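You operate a simulated robot arm through the tools that you are given. There is no shell and no other tool. Be economical: measure what you need, move in short steps, check, and stop when the job is done.

The job below is to be done with a simulated robot arm. You get a single attempt, and the scene is never put back.

JOB
Take the small wood block and leave it on the dark sheet. Then take the thick gold disc and put it on top of the brown roll. Then fetch the grey roll and stand it on top of the squat grey tin. Then take the blue foam block on the end of the beige bench and put it away on the right end of the near bench. Then take the tall green jar and put it on top of the deep white box. Then switch the green fan lever on. Then put the orange brick on top of the spotted box. The order counts. Set down upright: grey roll, tall green jar. The green fan lever goes to its stop.

The check looks at the end state, three seconds after you hand in, the way a careful person would. Anything else that was tipped, shoved, dropped, spilled or broken makes it a failure. Flat cloth is picked up by pressing the open fingertips on it (5 to 10 N) and closing them slowly along it; thin cloth reads only 2 to 8 mm in the jaws.

ROBOT AND FRAMES
A 7-joint arm with a fingered hand on a trunk, on a base that drives. Base frame: it is fixed to the floor where the robot stands at the start and does not move with it; the origin is under the middle of the robot, x ahead of it, y to its left, z up; the surface under the hand at the start is at about z = 885. Units: mm, rad, N and s.
Its first joint turns from -2.897 to 2.897 rad. Places, roughly: blue foam block (4x4x3 cm) [-800, -800, 800]; brown roll (6x6x13 cm) [1100, 100, 900]; dark sheet (7x14x1 cm) [800, 500, 1000]; deep white box (15x10x9 cm) [1200, 0, 900]; green fan lever [-1000, -4200, 1600]; grey roll (5x5x8 cm) [1200, 700, 900]; orange brick (6x8x5 cm) [-1000, -4300, 800]; right end of the near bench [900, 0, 900]; small wood block (6x4x3 cm) [600, 100, 900]; spotted box (16x11x10 cm) [3500, -3700, 800]; squat grey tin (6x6x5 cm) [3600, -2700, 1200]; tall green jar (8x8x12 cm) [-1000, -600, 900]; thick gold disc (5x5x2 cm) [1000, 100, 900]. Payload 4.7 kg.
The TCP is the grasp point between the finger pads, 36 mm short of the fingertips. In the tool frame z runs along the fingers and y along their closing line. Largest opening 120 mm; the body of the gripper starts 42 mm behind the TCP. The gripper is a hand of 5 fingers: y runs from the thumb to the fingers, the wrist lies at [-18, -122, -210] in the tool frame, and closing takes about 1.5 s.
Orientation is that of the tool frame in the base frame, as [roll, pitch, yaw] about the fixed x, y, z axes, in that order (R = Rz(yaw) Ry(pitch) Rx(roll)). With the fingers straight down and the wrist toward the robot, the tool's x, y and z point along [0, 1, 0], [1, 0, 0] and [0, 0, -1] of the base frame.

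CONTROLS
- The arm moves only by the tool send_rows. Its argument "moves" is a list of rows, each a list of 3 entries, a list of its own where there are three numbers: the shift along the tool's x, y, z in m, then the turn, a rotation vector about the tool's x, y, z in rad, then the finger opening in m, from 0 to 0.12. In form: [[[tx, ty, tz], [rx, ry, rz], jaw], ...]. A call has 1 to 8 rows; each row shifts and turns the commanded pose from where the row before left it, along the tool's axes as they then stand. Rows are played at 5 a second. More than 50 mm and 0.15 rad between two rows, or a gripper value outside its range, and nothing of the call is played. A pose out of reach is approached as far as the arm can. The call stops where the force on the tool passes 40 N (or 10 N more than at its start, if that is more) or the arm is blocked; 0.2 s more then pass. The fingers move at their own pace (about 45 mm/s each) and stop on an object; they squeeze with about 21 N. The grip force told is the motor's: it shows also when the fingers shut on nothing. Time passes only in rows, and 0.2 s behind the last, so rows that do not move let the fingers close. The reply holds the time, the measured pose of the TCP, the force on the tool along the base axes, the opening and the grip force, in the units named above and with some noise, with the torque about the TCP (base axes, N m) and any sound that the robot's microphone picked up.
- Cameras (640 x 400 px; columns grow to the right, rows downward): "scene" is now at [-287.3, -1.1, 1247.9]; the picture's right is [-0.87, -0.49, 0.00], its down [-0.11, 0.20, -0.97] and it looks along [0.48, -0.85, -0.23] (base axes); focal length 214 px, centre (320, 200). "wrist" rides on the gripper at [73, -91, -143] in the tool frame; the picture's right is [-0.80, 0.28, -0.53], its down [-0.53, -0.73, 0.42] and it looks along [-0.27, 0.62, 0.74] (tool axes); focal length 234 px, centre (320, 200). There is no depth. A picture from a camera that has moved, and an enlarged one, comes with that camera's place and axes in the base frame and with its lens.
- get_image(camera): a new picture of that camera. The clock stands still meanwhile.
- roll_base(legs): drives the robot by 1 to 6 legs, each [ahead, turn to the left] in mm and rad, along the robot's own axes; the way and the turn of a leg run together, so that a leg with both is an arc; at most 1500 mm and 3.142 rad a leg. The arm and the cameras ride along, it lands a little off, and it stops where it bumps. It gives what a move gives.
- set_grasp(shape): the hand has 5 fingers and takes this shape, open, in about a second: jaw (thumb against the fingers, like two jaws); tri (thumb and two fingers); tip (a fingertip pinch); poke (one finger out to press); point (the index stretched); flat (the hand flat); cup (the hand cupped); fist (a fist). The gripper value then closes the fingers along that shape, each until it touches; the sizes above hold for jaw. It gives what a move gives, with no picture.
- aim_head(pan, tilt): turns the head with the scene camera to pan (to the left, within 2.496 rad either way) and tilt (down, from -0.506 to 1.204), counted from straight ahead of the robot. It gives what a move gives.
- close_up(camera, box): a new picture of the part [left, top, right, bottom] of that camera's present view, enlarged. The clock stands still meanwhile.
- hand_in(): hands the job in; it is judged then, once.

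Work in short steps. Places have to be worked out from the pictures, the camera data and where the tool is seen: move nearer, look again, correct. Check each grasp and each placing, and mend what went wrong. You have 196 turns and 162 pictures in all, those below and enlarged ones among them. Open the gripper and draw the arm clear of the work before you hand the job in, unless the task says otherwise; then end with one line.

The tools are called as a command line: name --argument value ..., lists and objects as JSON in quotes. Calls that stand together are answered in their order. send_rows: Moves the arm, as the interface text tells. Its arguments: {"type":"object","properties":{"moves":{"type":"array"}},"required":["moves"]} The other tools are called the same way: set_grasp (shape) gives the hand a shape; roll_base (legs) drives the base; aim_head (pan, tilt) turns the head that bears the scene camera; get_image (camera) takes a picture; close_up (camera, box) takes an enlarged picture of a part of a camera's view; hand_in () hands the job in.

At the start:

```text
t: 0.0
position: [834.5, -90.4, 1271.2]
tcp_rot: [3.141, 0.0, 1.57]
contact_force: [0.2, 0.5, 0.1]
torque: [-0.04, 0.0, -0.03]
finger_gap: 119.4
grip_force: 0.2
shape: jaw
robot x, y, heading: [0.7, -1.7, 0.002]
head pan, tilt: [-1.058, 0.227]
```

scene: 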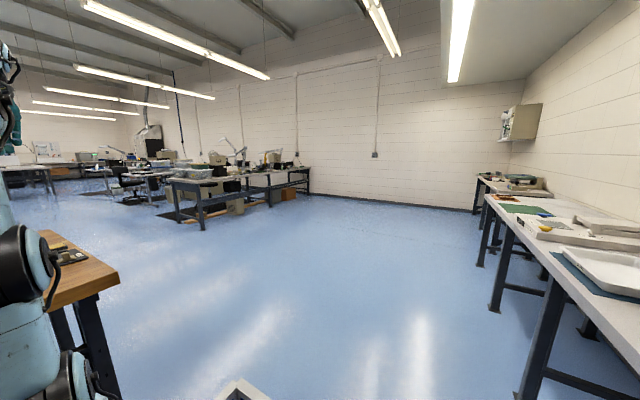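
wrist: 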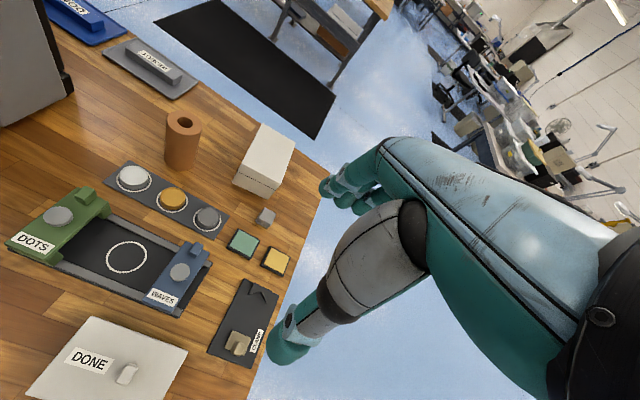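

The wrist view shows the near bench with discs, brown roll and white box. I aim the head ahead and down for a fuller look.

aim_head --pan 0 --tilt 0.5

get_image --camera "scene"

```text
t: 1.3
position: [832.5, -92.4, 1269.8]
tcp_rot: [3.14, 0.0, 1.571]
contact_force: [-0.3, 0.0, 0.3]
torque: [0.0, -0.02, 0.02]
finger_gap: 119.6
grip_force: 0.1
shape: jaw
robot x, y, heading: [0.6, 0.4, -0.001]
head pan, tilt: [0.0, 0.499]
```

```text
159 pictures are left
camera scene: at [-242.1, 80.1, 1222.6], right [0.0, -1.0, 0.0], down [-0.48, 0.0, -0.88], along [0.88, 0.0, -0.48], focal length 214 px, centre (320, 200)
```

scene: 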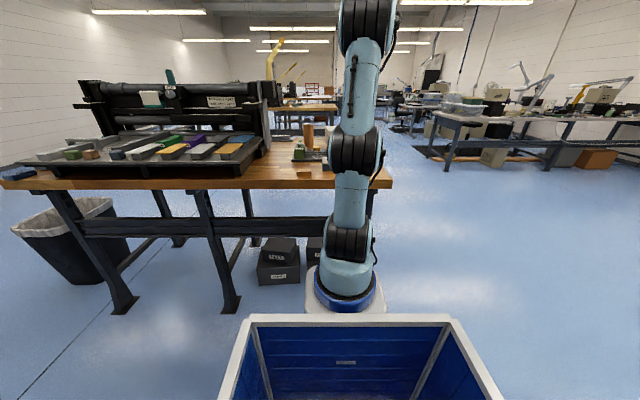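

The near bench is left of centre with a press-like rig. I enlarge that region.

close_up --camera "scene" --box '[0, 80, 200, 205]'

close_up --camera "scene" --box '[190, 80, 390, 205]'

close_up --camera "wrist" --box '[0, 0, 320, 200]'

close_up --camera "wrist" --box '[0, 200, 320, 400]'

```text
3.20 times, centred on (100, 142) of scene
camera zoom: at [-242.1, 80.1, 1222.6], right [0.0, -1.0, 0.0], down [-0.48, 0.0, -0.88], along [0.88, 0.0, -0.48], focal length 686 px, centre (1024, 384)
```

zoom: 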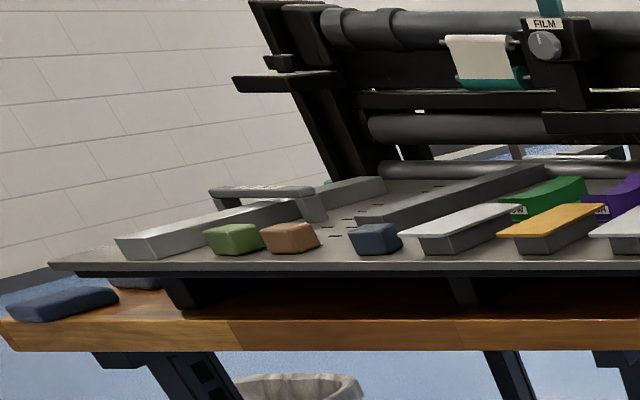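

```text
3.20 times, centred on (290, 142) of scene
camera zoom: at [-242.1, 80.1, 1222.6], right [0.0, -1.0, 0.0], down [-0.48, 0.0, -0.88], along [0.88, 0.0, -0.48], focal length 686 px, centre (416, 384)
```

zoom: 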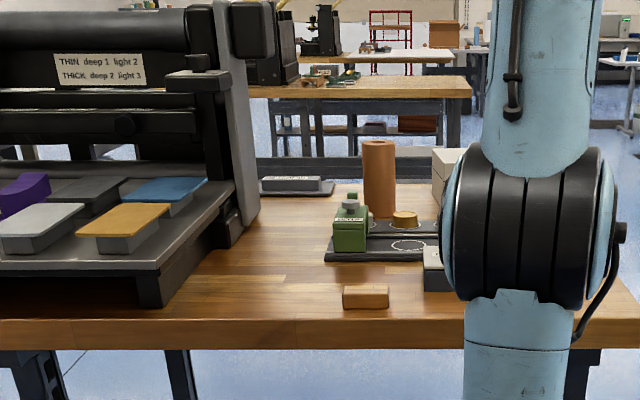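

```text
2.00 times, centred on (160, 100) of wrist
camera zoom: at [741.0, -17.5, 1412.9], right [0.28, -0.8, 0.53], down [-0.73, -0.53, -0.42], along [0.62, -0.27, -0.74], focal length 468 px, centre (640, 400)
```

zoom: 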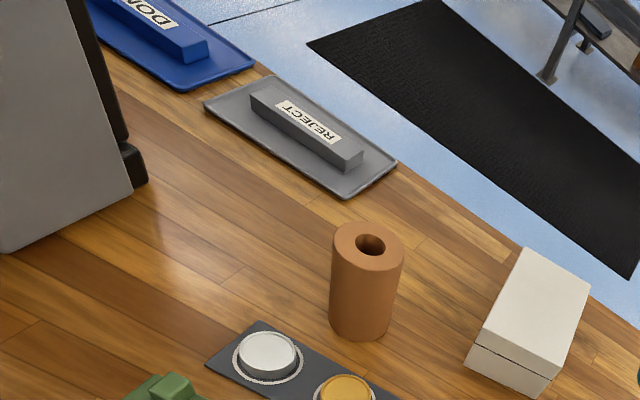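

```text
2.00 times, centred on (160, 300) of wrist
camera zoom: at [741.0, -17.5, 1412.9], right [0.28, -0.8, 0.53], down [-0.73, -0.53, -0.42], along [0.62, -0.27, -0.74], focal length 468 px, centre (640, 0)
```

zoom: 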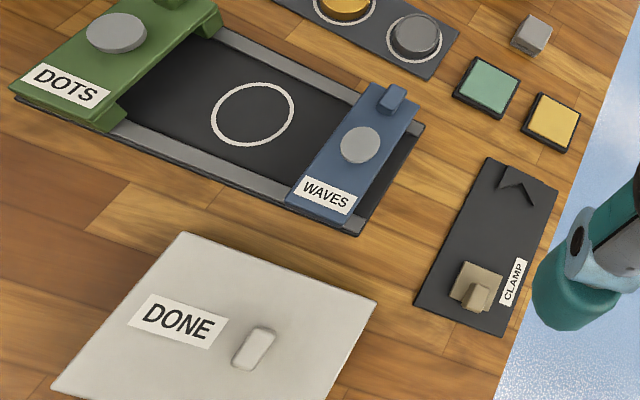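

Wood block estimated at about (600, 146), long side along y. I move above it and look.

send_rows --moves '[[[0.034, -0.033, 0], [0, 0, 0], 0.12], [[0.034, -0.033, 0], [0, 0, 0], 0.12], [[0.034, -0.033, 0], [0, 0, 0], 0.12], [[0.034, -0.033, 0], [0, 0, 0], 0.12], [[0.034, -0.033, 0], [0, 0, 0], 0.12], [[0.034, -0.033, 0], [0, 0, 0], 0.12], [[0.034, -0.033, 0], [0, 0, 0], 0.12], [[0, 0, 0.05], [0, 0, 0], 0.12]]'

get_image --camera "wrist"

get_image --camera "scene"

```text
t: 3.1
position: [599.7, 147.9, 1220.8]
tcp_rot: [3.141, -0.001, 1.571]
contact_force: [0.2, -0.5, -0.7]
torque: [-0.01, 0.0, 0.03]
finger_gap: 119.9
grip_force: 0.1
shape: jaw
robot x, y, heading: [2.7, -1.1, -0.002]
head pan, tilt: [0.0, 0.499]
```

```text
154 pictures are left
camera wrist: at [508.7, 220.3, 1363.6], right [0.28, -0.8, 0.53], down [-0.73, -0.53, -0.43], along [0.62, -0.27, -0.74], focal length 234 px, centre (320, 200)
```

wrist: 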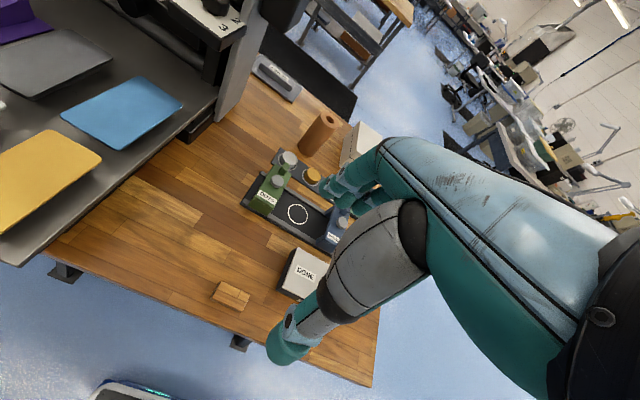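

```text
153 pictures are left
camera scene: at [-242.2, 80.2, 1222.6], right [0.0, -1.0, 0.0], down [-0.48, 0.0, -0.88], along [0.88, 0.0, -0.48], focal length 214 px, centre (320, 200)
```

scene: 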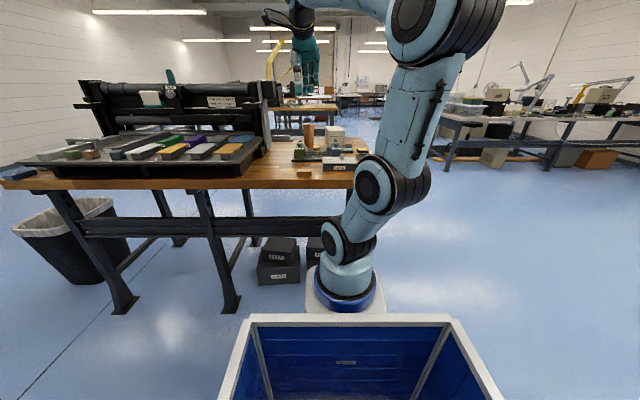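

The wrist ray confirms the block at (597, 148). I descend to just above the bench.

send_rows --moves '[[[0, -0.002, 0.048], [0, 0, 0], 0.08], [[0, 0, 0.048], [0, 0, 0], 0.08], [[0, 0, 0.048], [0, 0, 0], 0.08], [[0, 0, 0.048], [0, 0, 0], 0.08], [[0, 0, 0.048], [0, 0, 0], 0.08], [[0, 0, 0.025], [0, 0, 0], 0.08], [[0, 0, 0], [0, 0, 0], 0.08]]'

get_image --camera "wrist"

close_up --camera "scene" --box '[240, 120, 370, 200]'

```text
t: 4.7
position: [601.5, 147.4, 958.3]
tcp_rot: [-3.139, 0.001, 1.571]
contact_force: [0.0, 0.4, 0.1]
torque: [0.04, -0.01, 0.0]
finger_gap: 80.3
grip_force: 0.1
shape: jaw
robot x, y, heading: [-0.0, 1.9, -0.001]
head pan, tilt: [0.0, 0.499]
```

```text
152 pictures are left
camera wrist: at [509.4, 221.3, 1098.7], right [0.28, -0.8, 0.53], down [-0.73, -0.53, -0.42], along [0.62, -0.27, -0.74], focal length 234 px, centre (320, 200)
```

wrist: 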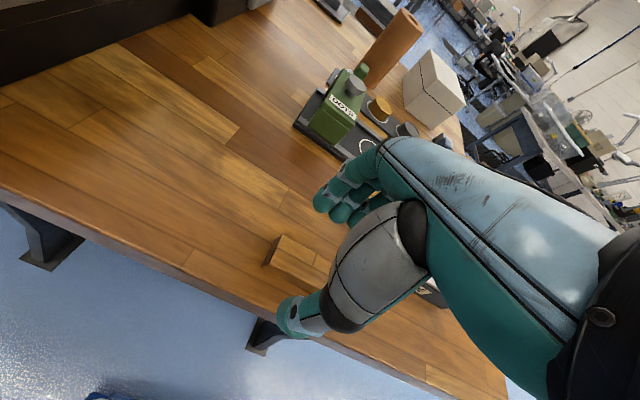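

```text
4.92 times, centred on (305, 160) of scene
camera zoom: at [-242.1, 80.2, 1222.6], right [0.0, -1.0, 0.0], down [-0.48, 0.0, -0.88], along [0.88, 0.0, -0.48], focal length 1056 px, centre (394, 397)
```

zoom: 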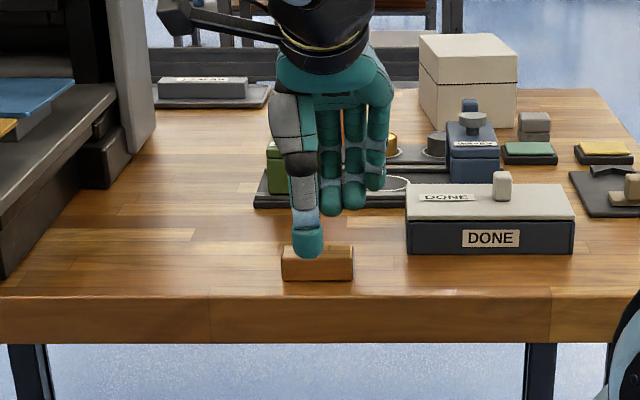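

The thumb is in front and fingers behind the block; fingers sit a bit to the right, so I shift 6 mm left, lower 31 mm and close.

send_rows --moves '[[[0.006, -0.003, 0.016], [0, 0, 0], 0.08], [[0, 0, 0.015], [0, 0, 0], 0.08], [[0, 0, 0], [0, 0, 0], 0.02], [[0, 0, 0], [0, 0, 0], 0.02], [[0, 0, 0], [0, 0, 0], 0.02], [[0, 0, 0], [0, 0, 0], 0.02], [[0, 0, 0], [0, 0, 0], 0.02], [[0, 0, 0], [0, 0, 0], 0.02]]'

close_up --camera "scene" --box '[240, 120, 370, 200]'

```text
t: 6.5
position: [597.9, 154.2, 924.8]
tcp_rot: [-3.141, 0.0, 1.572]
contact_force: [-0.6, 0.2, 0.5]
torque: [0.0, -0.01, 0.01]
finger_gap: 27.4
grip_force: 20.9
shape: jaw
robot x, y, heading: [0.4, 0.6, -0.002]
head pan, tilt: [0.0, 0.499]
```

```text
4.92 times, centred on (305, 160) of scene
camera zoom: at [-242.1, 80.2, 1222.6], right [0.0, -1.0, 0.0], down [-0.48, 0.0, -0.88], along [0.88, 0.0, -0.48], focal length 1056 px, centre (394, 397)
```

zoom: 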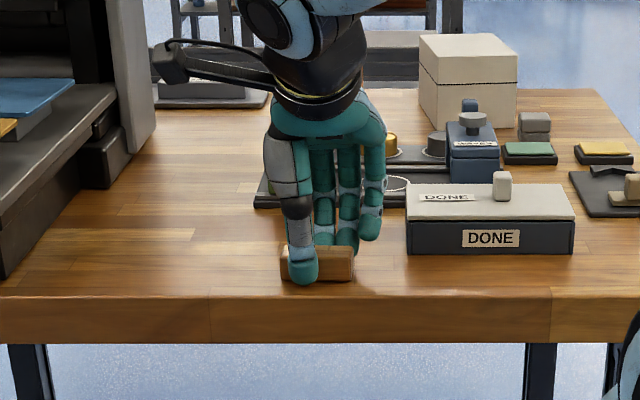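

Gripped at 27 mm. I lift and check.

send_rows --moves '[[[0, 0, -0.03], [0, 0, 0], 0.015], [[0, 0, -0.05], [0, 0, 0], 0.015], [[0, 0, -0.05], [0, 0, 0], 0.015], [[0, 0, -0.05], [0, 0, 0], 0.015], [[0, 0, -0.05], [0, 0, 0], 0.015], [[0, 0, 0], [0, 0, 0], 0.015]]'

get_image --camera "scene"

get_image --camera "wrist"

```text
t: 7.9
position: [593.2, 153.5, 1155.6]
tcp_rot: [3.141, 0.001, 1.571]
contact_force: [0.4, -0.1, -0.6]
torque: [0.03, 0.02, -0.01]
finger_gap: 27.0
grip_force: 21.4
shape: jaw
robot x, y, heading: [-1.6, 2.9, 0.001]
head pan, tilt: [0.0, 0.499]
```

```text
149 pictures are left
camera scene: at [-242.1, 80.2, 1222.6], right [0.0, -1.0, 0.0], down [-0.48, 0.0, -0.88], along [0.88, 0.0, -0.48], focal length 214 px, centre (320, 200)
```

scene: 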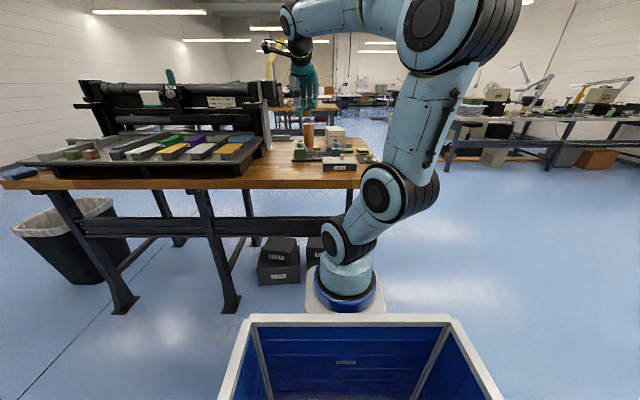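

```text
148 pictures are left
camera wrist: at [501.4, 227.7, 1298.3], right [0.28, -0.8, 0.53], down [-0.73, -0.53, -0.42], along [0.62, -0.27, -0.74], focal length 234 px, centre (320, 200)
```

wrist: 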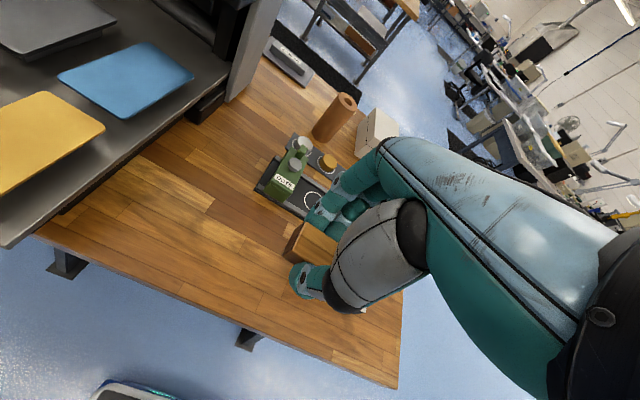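

Block held. I raise and move left to view the sheets.

send_rows --moves '[[[0, 0, -0.05], [0, 0, 0], 0.015], [[0, 0, -0.05], [0, 0, 0], 0.015], [[0.03, 0, -0.04], [0, 0, 0], 0.015], [[0.05, 0, 0], [0, 0, 0], 0.015], [[0.05, 0, 0], [0, 0, 0], 0.015], [[0.05, 0, 0], [0, 0, 0], 0.015], [[0.05, 0, 0], [0, 0, 0], 0.015], [[0, 0, 0], [0, 0, 0], 0.015]]'

get_image --camera "wrist"

close_up --camera "scene" --box '[140, 110, 290, 200]'

```text
t: 9.7
position: [595.7, 386.9, 1294.7]
tcp_rot: [3.141, 0.001, 1.57]
contact_force: [-0.1, -0.4, -0.6]
torque: [-0.02, 0.03, -0.01]
finger_gap: 26.9
grip_force: 21.1
shape: jaw
robot x, y, heading: [2.5, -2.3, -0.002]
head pan, tilt: [0.0, 0.499]
```

```text
147 pictures are left
camera wrist: at [503.2, 461.0, 1435.7], right [0.28, -0.8, 0.53], down [-0.73, -0.53, -0.42], along [0.62, -0.27, -0.74], focal length 234 px, centre (320, 200)
```

wrist: 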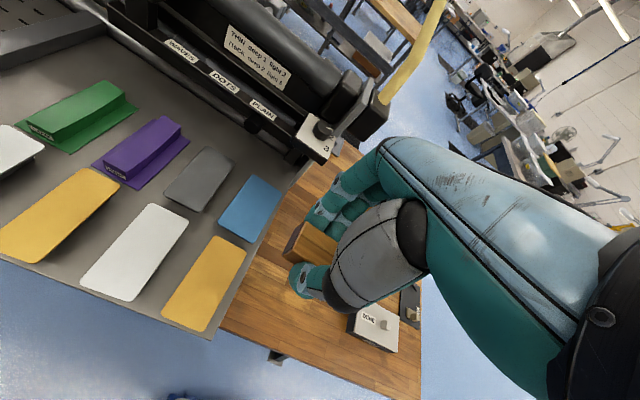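

```text
4.27 times, centred on (215, 155) of scene
camera zoom: at [-242.1, 80.4, 1222.6], right [0.0, -1.0, 0.0], down [-0.48, 0.0, -0.88], along [0.88, 0.0, -0.48], focal length 915 px, centre (768, 392)
```

zoom: 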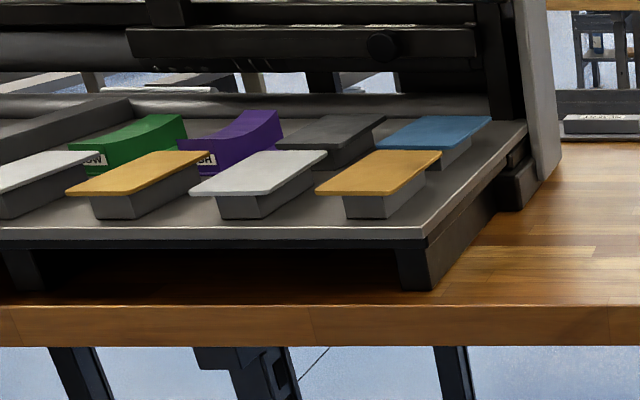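

The dark sheet is at about x 690–825, y 505–575, z≈1003. I zoom for precision.

close_up --camera "wrist" --box '[90, 100, 330, 250]'

```text
2.67 times, centred on (210, 175) of wrist
camera zoom: at [503.2, 461.0, 1435.7], right [0.28, -0.8, 0.53], down [-0.73, -0.53, -0.42], along [0.62, -0.27, -0.74], focal length 624 px, centre (613, 267)
```

zoom: 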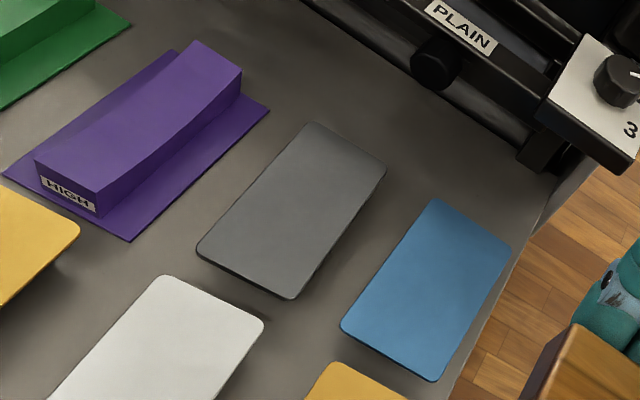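

Sheet centre ≈ (751, 543). I move there, high, then lower part-way.

send_rows --moves '[[[0.0325, 0.031, 0], [0, 0, 0], 0.015], [[0.0325, 0.031, 0], [0, 0, 0], 0.015], [[0.0325, 0.031, 0], [0, 0, 0], 0.015], [[0.0325, 0.031, 0], [0, 0, 0], 0.015], [[0.032, 0.03, 0], [0, 0, 0], 0.015], [[0, 0, 0.05], [0, 0, 0], 0.015], [[0, 0, 0.05], [0, 0, 0], 0.015], [[0, 0, 0.05], [0, 0, 0], 0.015]]'

get_image --camera "wrist"

close_up --camera "scene" --box '[140, 80, 300, 180]'

```text
t: 11.5
position: [747.9, 545.9, 1137.7]
tcp_rot: [3.14, -0.003, 1.571]
contact_force: [-0.7, -0.1, 0.7]
torque: [-0.01, -0.04, -0.01]
finger_gap: 27.1
grip_force: 20.9
shape: jaw
out of reach, approached as far as the arm can: row 5
robot x, y, heading: [0.3, 2.1, 0.001]
head pan, tilt: [0.0, 0.499]
```

```text
144 pictures are left
camera wrist: at [655.1, 618.9, 1279.9], right [0.28, -0.8, 0.52], down [-0.73, -0.53, -0.43], along [0.62, -0.27, -0.74], focal length 234 px, centre (320, 200)
```

wrist: 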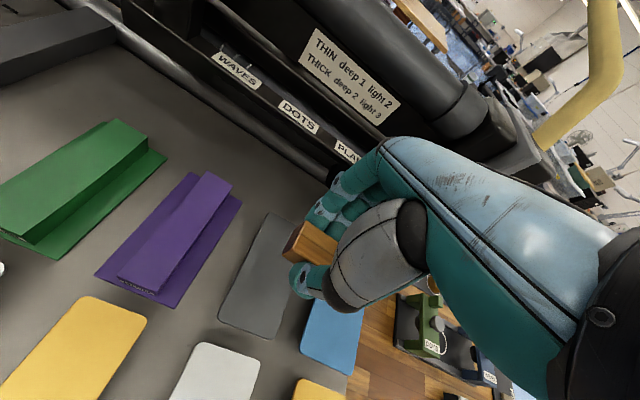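

```text
4.00 times, centred on (220, 130) of scene
camera zoom: at [-242.2, 80.2, 1222.6], right [0.0, -1.0, 0.0], down [-0.48, 0.0, -0.88], along [0.88, 0.0, -0.48], focal length 858 px, centre (720, 480)
```

zoom: 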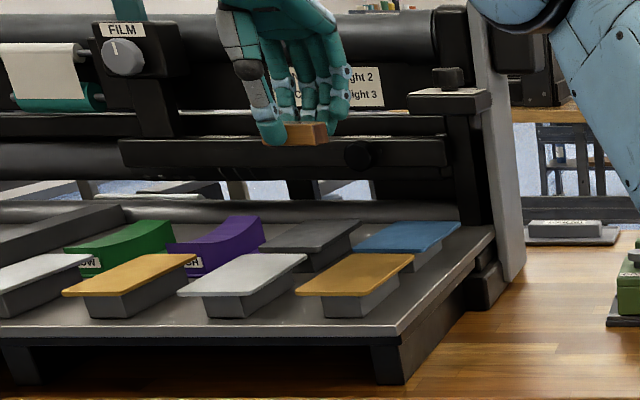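

Block centre sits about 11 mm right of TCP; I shift left 7 mm and descend to just above the sheet.

send_rows --moves '[[[0.004, 0, 0.03], [0, 0, 0], 0.015], [[0.003, 0, 0.03], [0, 0, 0], 0.015], [[0, 0, 0.02], [0, 0, 0], 0.015], [[0, 0, 0], [0, 0, 0], 0.015]]'

close_up --camera "wrist" --box '[160, 150, 400, 300]'

close_up --camera "scene" --box '[140, 80, 300, 180]'

```text
t: 12.5
position: [749.2, 552.8, 1059.9]
tcp_rot: [-3.141, 0.0, 1.571]
contact_force: [-1.2, 0.6, -0.2]
torque: [0.01, 0.04, 0.01]
finger_gap: 26.9
grip_force: 20.6
shape: jaw
robot x, y, heading: [1.3, 1.8, 0.001]
head pan, tilt: [0.0, 0.499]
```

```text
2.67 times, centred on (280, 225) of wrist
camera zoom: at [656.5, 625.7, 1201.9], right [0.28, -0.8, 0.53], down [-0.73, -0.53, -0.42], along [0.62, -0.27, -0.74], focal length 624 px, centre (427, 133)
```

zoom: 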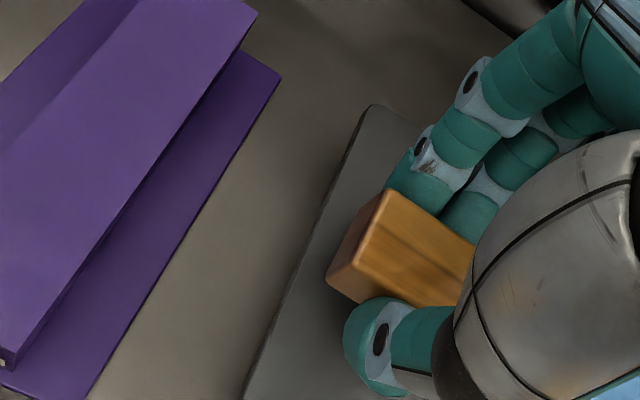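

```text
4.00 times, centred on (220, 130) of scene
camera zoom: at [-242.1, 80.4, 1222.6], right [0.0, -1.0, 0.0], down [-0.48, 0.0, -0.88], along [0.88, 0.0, -0.48], focal length 858 px, centre (720, 480)
```

zoom: 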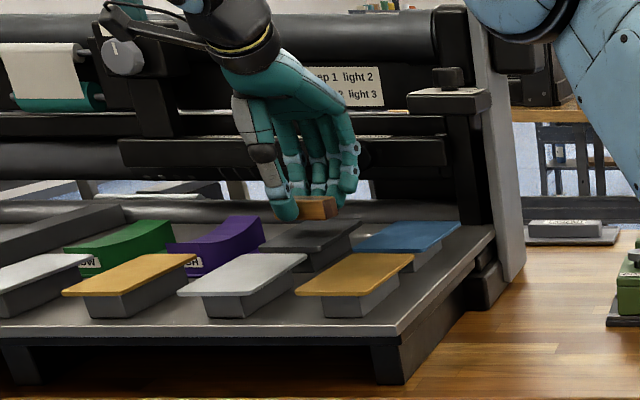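

Block spans y≈515–575 over the sheet at 508–578. Lowering until contact.

send_rows --moves '[[[0, 0, 0.008], [0, 0, 0], 0.015], [[0, 0, 0.005], [0, 0, 0], 0.015], [[0, 0, 0.003], [0, 0, 0], 0.015], [[0, 0, 0], [0, 0, 0], 0.015]]'

close_up --camera "scene" --box '[190, 110, 250, 150]'

```text
t: 13.5
position: [748.9, 551.5, 1043.8]
tcp_rot: [3.141, -0.001, 1.57]
contact_force: [-0.1, 0.6, 0.3]
torque: [-0.03, 0.01, -0.02]
finger_gap: 27.2
grip_force: 21.1
shape: jaw
robot x, y, heading: [-3.6, -1.9, 0.0]
head pan, tilt: [0.0, 0.499]
```

```text
10.00 times, centred on (220, 130) of scene
camera zoom: at [-242.1, 80.4, 1222.6], right [0.0, -1.0, 0.0], down [-0.48, 0.0, -0.88], along [0.88, 0.0, -0.48], focal length 2145 px, centre (1320, 900)
```

zoom: 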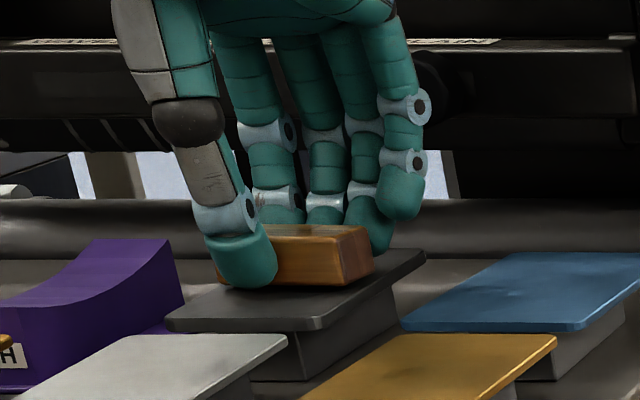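

Nearly touching; a few more small steps down.

send_rows --moves '[[[0, 0, 0.002], [0, 0, 0], 0.015], [[0, 0, 0.002], [0, 0, 0], 0.015], [[0, 0, 0], [0, 0, 0], 0.015]]'

```text
t: 14.3
position: [748.7, 551.2, 1041.7]
tcp_rot: [3.14, 0.0, 1.572]
contact_force: [-1.5, -0.2, 3.7]
torque: [0.0, 0.04, -0.01]
finger_gap: 26.9
grip_force: 20.5
shape: jaw
robot x, y, heading: [-0.8, 0.2, 0.002]
head pan, tilt: [0.0, 0.499]
```

Contact (3.7 N). I open and rise straight up.

send_rows --moves '[[[0, 0, 0], [0, 0, 0], 0.04], [[0, 0, 0], [0, 0, 0], 0.055], [[0, 0, 0], [0, 0, 0], 0.07], [[0, 0, 0], [0, 0, 0], 0.07], [[0, 0, -0.02], [0, 0, 0], 0.07], [[0, 0, -0.04], [0, 0, 0], 0.07], [[0, 0, -0.05], [0, 0, 0], 0.07], [[0, 0, -0.05], [0, 0, 0], 0.07]]'

close_up --camera "scene" --box '[140, 80, 300, 180]'

```text
t: 16.1
position: [750.0, 551.2, 1199.4]
tcp_rot: [3.141, 0.003, 1.57]
contact_force: [0.6, 0.7, -0.4]
torque: [0.02, 0.06, -0.03]
finger_gap: 69.4
grip_force: 0.1
shape: jaw
robot x, y, heading: [-0.8, 1.0, -0.001]
head pan, tilt: [0.0, 0.499]
```

```text
4.00 times, centred on (220, 130) of scene
camera zoom: at [-241.9, 80.5, 1222.6], right [0.0, -1.0, 0.0], down [-0.48, 0.0, -0.88], along [0.88, 0.0, -0.48], focal length 858 px, centre (720, 480)
```

zoom: 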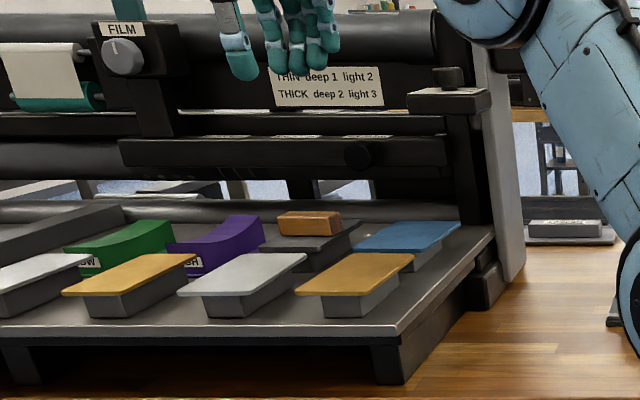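

Block sits well on the dark sheet. Next, the gold disc at ~(960, 99) and roll at ~(1044, 143), which needs the base closer; first I retract the arm to a safe pose.

send_rows --moves '[[[-0.03, -0.03, -0.02], [0, 0, 0], 0.08], [[-0.035, -0.035, 0], [0, 0, 0], 0.08], [[-0.04, -0.03, 0], [0, 0, 0], 0.08], [[-0.05, 0, 0], [0, 0, 0], 0.08], [[-0.05, 0, 0], [0, 0, 0], 0.08], [[-0.05, 0, 0], [0, 0, 0], 0.08], [[-0.05, 0, 0], [0, 0, 0], 0.08], [[-0.05, 0, 0], [0, 0, 0], 0.08]]'

aim_head --pan 0 --tilt 0.95

get_image --camera "scene"

```text
t: 17.9
position: [653.4, 193.6, 1221.8]
tcp_rot: [-3.141, 0.001, 1.571]
contact_force: [0.5, 0.7, -0.4]
torque: [-0.01, 0.01, -0.04]
finger_gap: 79.8
grip_force: 0.1
shape: jaw
robot x, y, heading: [-5.5, 0.6, 0.001]
head pan, tilt: [0.0, 0.499]
```

```text
t: 18.8
position: [653.3, 193.2, 1222.1]
tcp_rot: [-3.141, 0.0, 1.569]
contact_force: [-0.1, 0.4, -0.6]
torque: [0.01, 0.01, -0.01]
finger_gap: 79.6
grip_force: 0.0
shape: jaw
robot x, y, heading: [0.9, -0.4, -0.0]
head pan, tilt: [0.0, 0.949]
```

```text
138 pictures are left
camera scene: at [-260.3, 80.2, 1185.2], right [0.0, -1.0, 0.0], down [-0.81, 0.0, -0.58], along [0.58, 0.0, -0.81], focal length 214 px, centre (320, 200)
```

scene: 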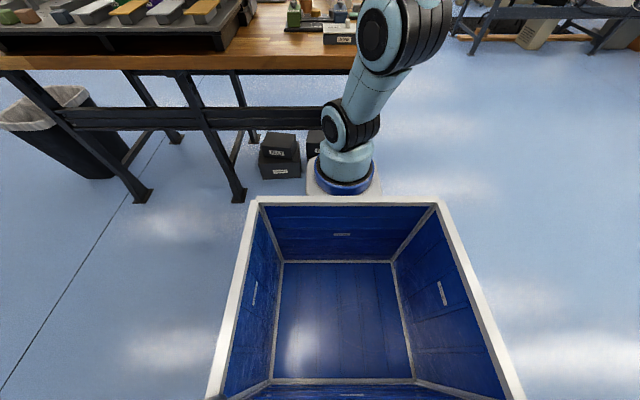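

Clear floor ahead to the bench edge; I drive 160 mm ahead slowly and look.

roll_base --legs '[[160, 0]]'

aim_head --pan 0 --tilt 0.4

get_image --camera "scene"

get_image --camera "wrist"

```text
t: 20.2
position: [812.6, 193.8, 1222.3]
tcp_rot: [3.141, 0.0, 1.573]
contact_force: [-1.0, 0.5, 0.0]
torque: [0.03, -0.02, 0.0]
finger_gap: 79.6
grip_force: 0.1
shape: jaw
robot x, y, heading: [156.9, -3.7, -0.003]
head pan, tilt: [0.0, 0.949]
```

```text
t: 21.2
position: [812.8, 193.5, 1223.5]
tcp_rot: [-3.141, 0.0, 1.573]
contact_force: [0.3, -0.5, 0.1]
torque: [0.03, 0.01, 0.0]
finger_gap: 79.6
grip_force: 0.0
shape: jaw
robot x, y, heading: [159.8, -1.0, -0.003]
head pan, tilt: [0.0, 0.4]
```

```text
137 pictures are left
camera scene: at [-80.9, 80.1, 1231.7], right [0.0, -1.0, 0.0], down [-0.39, 0.0, -0.92], along [0.92, 0.0, -0.39], focal length 214 px, centre (320, 200)
```

scene: 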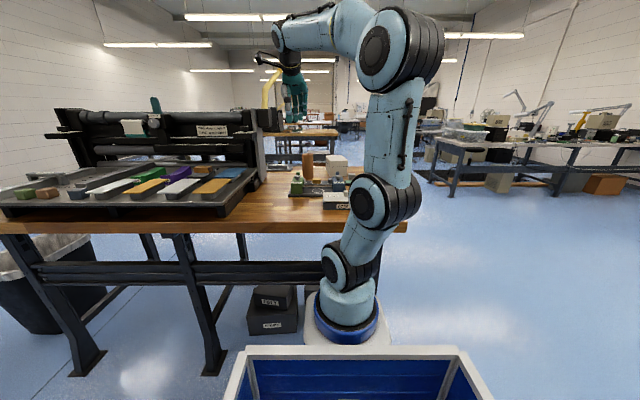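

```text
136 pictures are left
camera wrist: at [720.5, 267.2, 1364.1], right [0.28, -0.8, 0.53], down [-0.73, -0.53, -0.42], along [0.62, -0.27, -0.74], focal length 234 px, centre (320, 200)
```

wrist: 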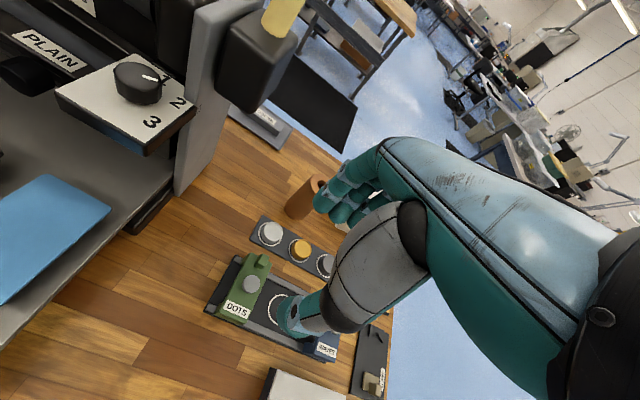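

Now zoom both views on discs and roll.

close_up --camera "wrist" --box '[220, 160, 380, 260]'

close_up --camera "scene" --box '[270, 140, 366, 200]'

```text
4.00 times, centred on (300, 210) of wrist
camera zoom: at [720.5, 267.2, 1364.1], right [0.28, -0.8, 0.53], down [-0.73, -0.53, -0.42], along [0.62, -0.27, -0.74], focal length 937 px, centre (400, 160)
```

zoom: 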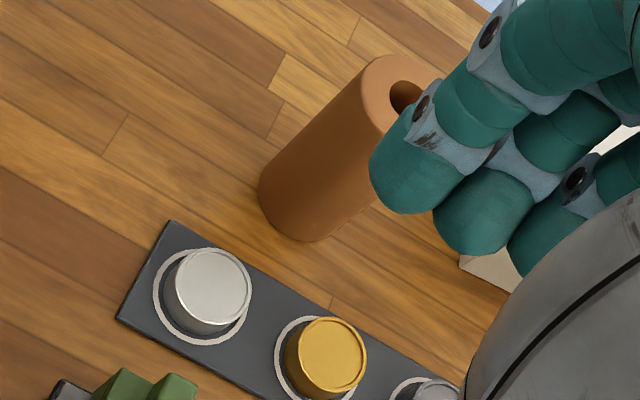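

```text
6.67 times, centred on (318, 170) of scene
camera zoom: at [-80.9, 80.1, 1231.7], right [0.0, -1.0, 0.0], down [-0.39, 0.0, -0.92], along [0.92, 0.0, -0.39], focal length 1430 px, centre (333, 400)
```

zoom: 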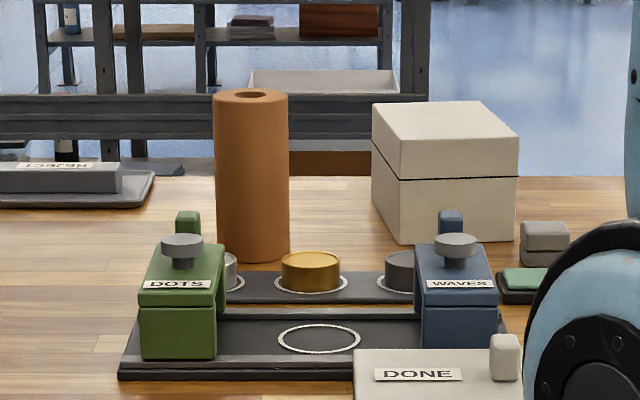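

Disc centre ≈ (958, 98), roll top ≈ (1044, 147). The grey disc is close by on the right, so I try the "tri" shape to keep spare fingers away, and look at it.

set_grasp --shape "tri"

send_rows --moves '[[[-0.048, 0, 0], [0, 0, 0], 0.08], [[-0.048, 0.01, 0], [0, 0, 0], 0.08], [[0, 0.05, 0], [0, 0, 0], 0.08], [[0, 0.045, 0.02], [0, 0, 0], 0.08], [[0, 0.04, 0.03], [0, 0, 0], 0.08], [[0, 0, 0.05], [0, 0, 0], 0.08], [[0, 0, 0.05], [0, 0, 0], 0.08], [[0, 0, 0.03], [0, 0, 0], 0.08]]'

get_image --camera "wrist"

close_up --camera "scene" --box '[270, 120, 366, 180]'

```text
t: 22.1
position: [812.9, 194.3, 1220.1]
tcp_rot: [-3.14, 0.001, 1.572]
contact_force: [0.0, -0.5, 0.3]
torque: [-0.01, 0.0, 0.0]
finger_gap: 119.9
grip_force: 0.2
shape: tri
robot x, y, heading: [159.0, -0.2, 0.003]
head pan, tilt: [0.0, 0.4]
```

```text
t: 23.9
position: [958.9, 99.8, 1041.9]
tcp_rot: [3.141, 0.001, 1.57]
contact_force: [0.5, 0.9, -0.2]
torque: [-0.01, -0.03, 0.01]
finger_gap: 80.3
grip_force: 0.0
shape: tri
robot x, y, heading: [162.0, -2.7, 0.003]
head pan, tilt: [0.0, 0.4]
```

```text
133 pictures are left
camera wrist: at [865.3, 172.6, 1183.5], right [0.28, -0.8, 0.53], down [-0.73, -0.53, -0.43], along [0.62, -0.27, -0.74], focal length 234 px, centre (320, 200)
```

wrist: 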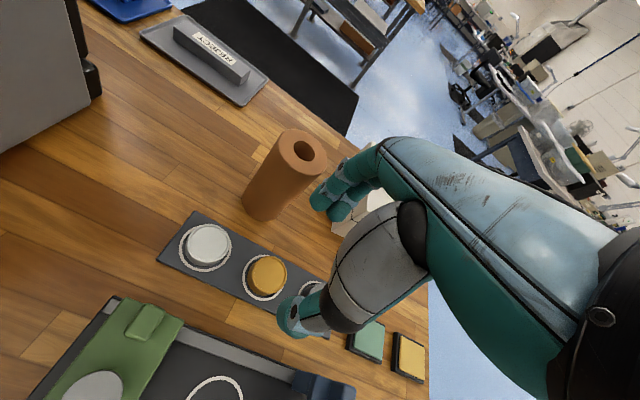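

```text
6.67 times, centred on (318, 150) of scene
camera zoom: at [-81.0, 80.0, 1231.7], right [0.0, -1.0, 0.0], down [-0.39, 0.0, -0.92], along [0.92, 0.0, -0.39], focal length 1430 px, centre (333, 533)
```

zoom: 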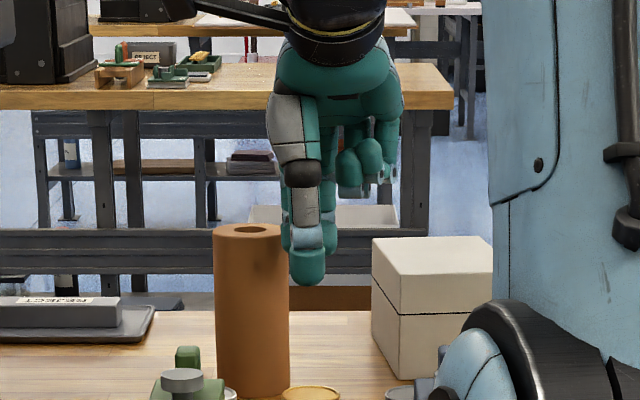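

Tri keeps two fingers curled. Disc refined to (957, 100). Lowering with 70 mm opening to 940.

send_rows --moves '[[[0, -0.001, 0.04], [0, 0, 0], 0.075], [[0, 0, 0.035], [0, 0, 0], 0.075], [[0, 0, 0.02], [0, 0, 0], 0.075], [[0, 0, 0.007], [0, 0, 0], 0.075]]'

get_image --camera "wrist"

close_up --camera "scene" --box '[270, 140, 366, 200]'

```text
t: 24.9
position: [956.4, 99.4, 938.2]
tcp_rot: [-3.141, -0.001, 1.572]
contact_force: [0.0, 0.0, -0.2]
torque: [0.01, 0.0, 0.04]
finger_gap: 75.4
grip_force: 0.0
shape: tri
robot x, y, heading: [160.2, -1.2, 0.001]
head pan, tilt: [0.0, 0.4]
```

```text
131 pictures are left
camera wrist: at [864.5, 172.5, 1080.9], right [0.28, -0.8, 0.53], down [-0.73, -0.53, -0.42], along [0.62, -0.27, -0.74], focal length 234 px, centre (320, 200)
```

wrist: 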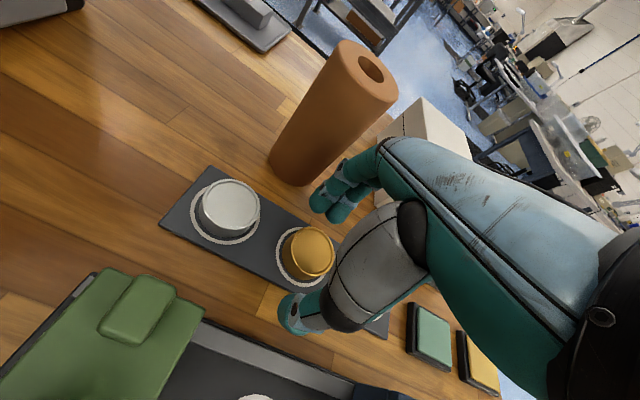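

```text
6.67 times, centred on (318, 170) of scene
camera zoom: at [-80.9, 80.0, 1231.8], right [0.0, -1.0, 0.0], down [-0.39, 0.0, -0.92], along [0.92, 0.0, -0.39], focal length 1430 px, centre (333, 400)
```

zoom: 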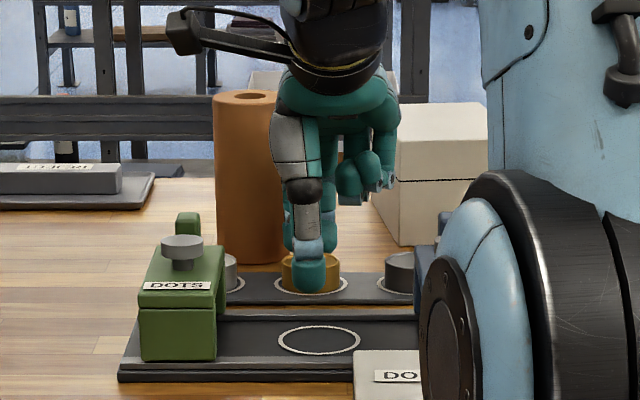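

Well aligned. Lower 7 mm and close.

send_rows --moves '[[[0, 0, 0.004], [0, 0, 0], 0.075], [[0, 0, 0.003], [0, 0, 0], 0.075], [[0, 0, 0], [0, 0, 0], 0.03], [[0, 0, 0], [0, 0, 0], 0.03], [[0, 0, 0], [0, 0, 0], 0.03], [[0, 0, 0], [0, 0, 0], 0.03], [[0, 0, 0], [0, 0, 0], 0.03]]'

close_up --camera "wrist" --box '[160, 150, 400, 300]'

```text
t: 26.5
position: [956.9, 99.7, 931.9]
tcp_rot: [3.141, 0.001, 1.572]
contact_force: [0.1, -0.3, -0.3]
torque: [0.0, -0.01, 0.0]
finger_gap: 36.4
grip_force: 20.6
shape: tri
robot x, y, heading: [160.2, -0.6, -0.0]
head pan, tilt: [0.0, 0.4]
```

```text
2.67 times, centred on (280, 225) of wrist
camera zoom: at [864.8, 171.7, 1074.8], right [0.28, -0.8, 0.53], down [-0.73, -0.53, -0.42], along [0.62, -0.27, -0.74], focal length 624 px, centre (427, 133)
```

zoom: 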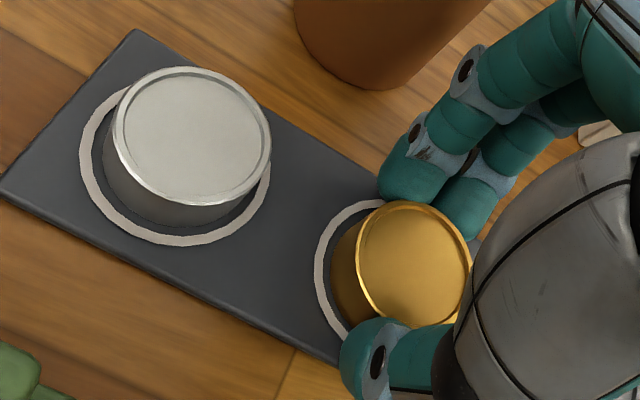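

Gripped. Lift 150 mm and look.

send_rows --moves '[[[0, 0, -0.02], [0, 0, 0], 0.025], [[0, 0, -0.04], [0, 0, 0], 0.025], [[0, 0, -0.05], [0, 0, 0], 0.025], [[0, 0, -0.05], [0, 0, 0], 0.025], [[0, 0, 0], [0, 0, 0], 0.025]]'

get_image --camera "wrist"

close_up --camera "scene" --box '[270, 130, 366, 190]'

```text
t: 27.7
position: [959.5, 98.5, 1094.4]
tcp_rot: [3.141, -0.001, 1.572]
contact_force: [-0.4, -0.2, -2.1]
torque: [0.02, 0.04, -0.03]
finger_gap: 36.9
grip_force: 21.3
shape: tri
robot x, y, heading: [157.4, 1.8, 0.007]
head pan, tilt: [0.0, 0.4]
```

```text
128 pictures are left
camera wrist: at [867.2, 170.9, 1237.9], right [0.28, -0.8, 0.53], down [-0.73, -0.53, -0.42], along [0.62, -0.27, -0.74], focal length 234 px, centre (320, 200)
```

wrist: 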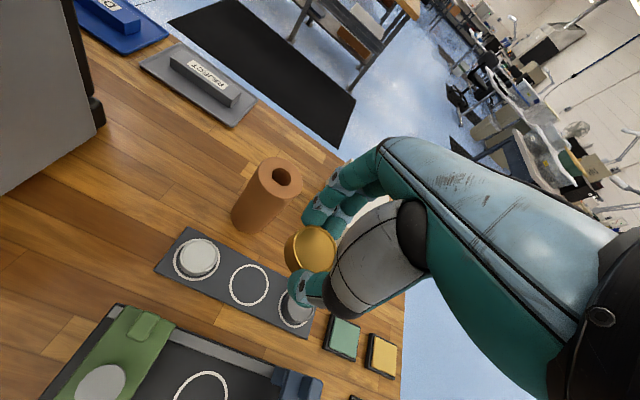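

```text
6.67 times, centred on (318, 160) of scene
camera zoom: at [-80.8, 80.1, 1231.8], right [0.0, -1.0, 0.0], down [-0.39, 0.0, -0.92], along [0.92, 0.0, -0.39], focal length 1430 px, centre (333, 467)
```

zoom: 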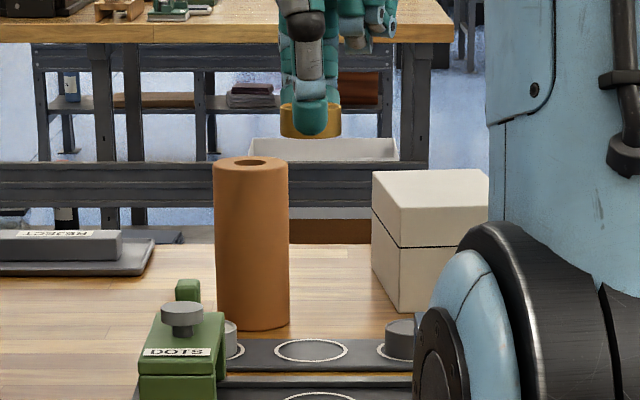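

Disc held level. Roll top at (1048, 147); I move over it at the present height.

send_rows --moves '[[[0.0155, 0.03, 0], [0, 0, 0], 0.025], [[0.0155, 0.03, 0], [0, 0, 0], 0.025], [[0.0155, 0.029, 0], [0, 0, 0], 0.025], [[0, 0, 0.02], [0, 0, 0], 0.025], [[0, 0, 0], [0, 0, 0], 0.025]]'

close_up --camera "wrist" --box '[160, 150, 400, 300]'

close_up --camera "scene" --box '[270, 130, 366, 190]'

```text
t: 28.9
position: [1046.9, 145.1, 1072.8]
tcp_rot: [3.141, -0.001, 1.573]
contact_force: [-0.4, -0.5, -0.3]
torque: [0.0, 0.02, 0.01]
finger_gap: 36.4
grip_force: 20.5
shape: tri
robot x, y, heading: [160.4, -0.6, -0.0]
head pan, tilt: [0.0, 0.4]
```

```text
2.67 times, centred on (280, 225) of wrist
camera zoom: at [954.4, 218.8, 1215.4], right [0.28, -0.8, 0.53], down [-0.73, -0.53, -0.42], along [0.62, -0.27, -0.74], focal length 624 px, centre (427, 133)
```

zoom: 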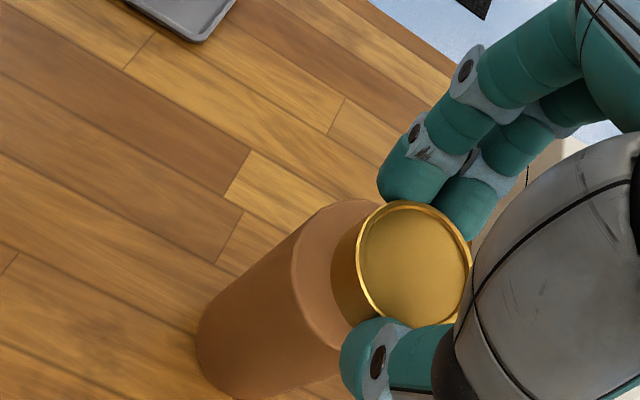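

```text
6.67 times, centred on (318, 160) of scene
camera zoom: at [-80.9, 80.1, 1231.8], right [0.0, -1.0, 0.0], down [-0.39, 0.0, -0.92], along [0.92, 0.0, -0.39], focal length 1430 px, centre (333, 467)
```

zoom: 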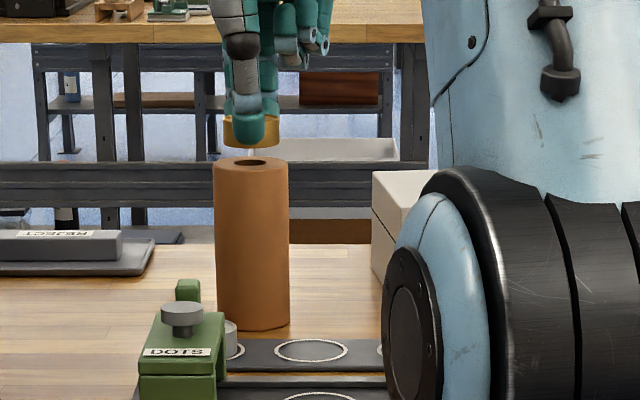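

Alignment confirmed. Lower gently.

send_rows --moves '[[[0, 0.001, 0.008], [0, 0, 0], 0.025], [[0, 0, 0.004], [0, 0, 0], 0.025], [[0, 0, 0.002], [0, 0, 0], 0.025], [[0, 0, 0], [0, 0, 0], 0.025]]'

close_up --camera "scene" --box '[290, 140, 330, 165]'

```text
t: 29.9
position: [1047.3, 145.0, 1058.5]
tcp_rot: [-3.14, 0.0, 1.574]
contact_force: [0.2, 0.7, -0.9]
torque: [-0.03, 0.03, -0.01]
finger_gap: 36.6
grip_force: 20.9
shape: tri
robot x, y, heading: [159.7, -0.3, 0.001]
head pan, tilt: [0.0, 0.4]
```

```text
16.00 times, centred on (310, 152) of scene
camera zoom: at [-80.8, 80.1, 1231.8], right [0.0, -1.0, 0.0], down [-0.39, 0.0, -0.92], along [0.92, 0.0, -0.39], focal length 3432 px, centre (480, 960)
```

zoom: 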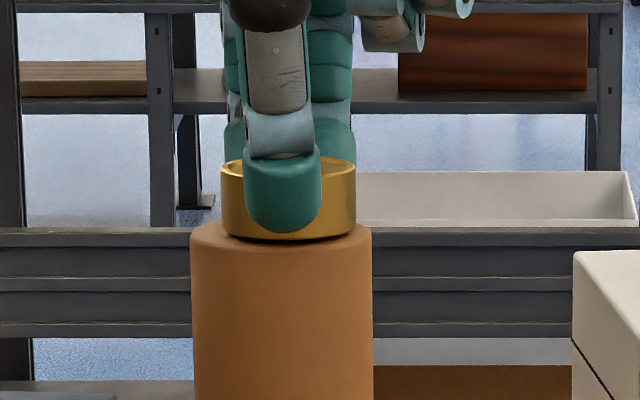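

Centred; a few mm more until contact.

send_rows --moves '[[[0.001, 0, 0.002], [0, 0, 0], 0.025], [[0, 0, 0.0015], [0, 0, 0], 0.025], [[0, 0, 0], [0, 0, 0], 0.025]]'

```text
t: 30.7
position: [1045.9, 144.7, 1057.0]
tcp_rot: [3.14, -0.002, 1.572]
contact_force: [-0.4, -0.8, 5.8]
torque: [0.01, -0.01, -0.03]
finger_gap: 36.7
grip_force: 21.3
shape: tri
robot x, y, heading: [162.2, 3.2, 0.001]
head pan, tilt: [0.0, 0.4]
```

Contact. Release gradually and rise.

send_rows --moves '[[[0, 0, 0], [0, 0, 0], 0.045], [[0, 0, 0], [0, 0, 0], 0.055], [[0, 0, 0], [0, 0, 0], 0.07], [[0, 0, 0], [0, 0, 0], 0.075], [[0, 0, -0.01], [0, 0, 0], 0.075], [[0, 0, -0.04], [0, 0, 0], 0.075], [[0, 0, -0.05], [0, 0, 0], 0.075], [[0, 0, -0.05], [0, 0, 0], 0.075]]'

get_image --camera "wrist"

close_up --camera "scene" --box '[270, 130, 366, 190]'

```text
t: 32.5
position: [1047.4, 145.3, 1205.9]
tcp_rot: [-3.14, 0.001, 1.573]
contact_force: [0.4, -0.3, -0.1]
torque: [-0.02, 0.05, 0.05]
finger_gap: 74.5
grip_force: 0.0
shape: tri
robot x, y, heading: [156.9, -0.8, 0.003]
head pan, tilt: [0.0, 0.4]
```

```text
123 pictures are left
camera wrist: at [955.6, 219.0, 1349.0], right [0.28, -0.8, 0.53], down [-0.73, -0.53, -0.42], along [0.62, -0.27, -0.74], focal length 234 px, centre (320, 200)
```

wrist: 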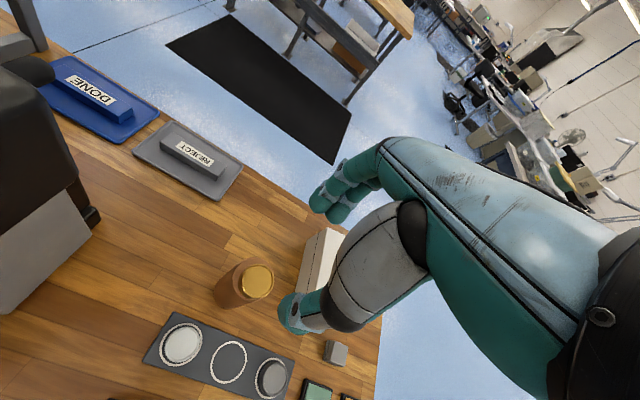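

```text
6.67 times, centred on (318, 160) of scene
camera zoom: at [-80.7, 80.1, 1231.8], right [0.0, -1.0, 0.0], down [-0.39, 0.0, -0.92], along [0.92, 0.0, -0.39], focal length 1430 px, centre (333, 467)
```

zoom: 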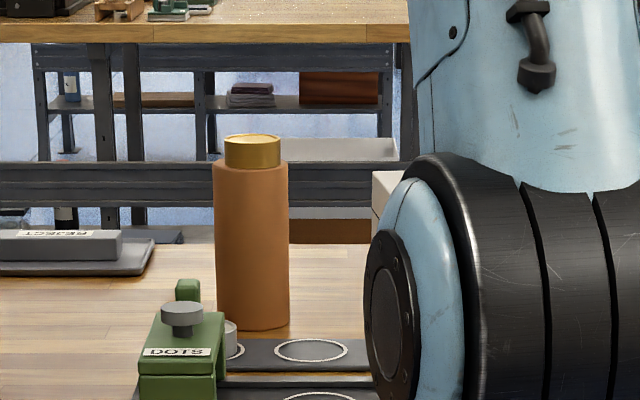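

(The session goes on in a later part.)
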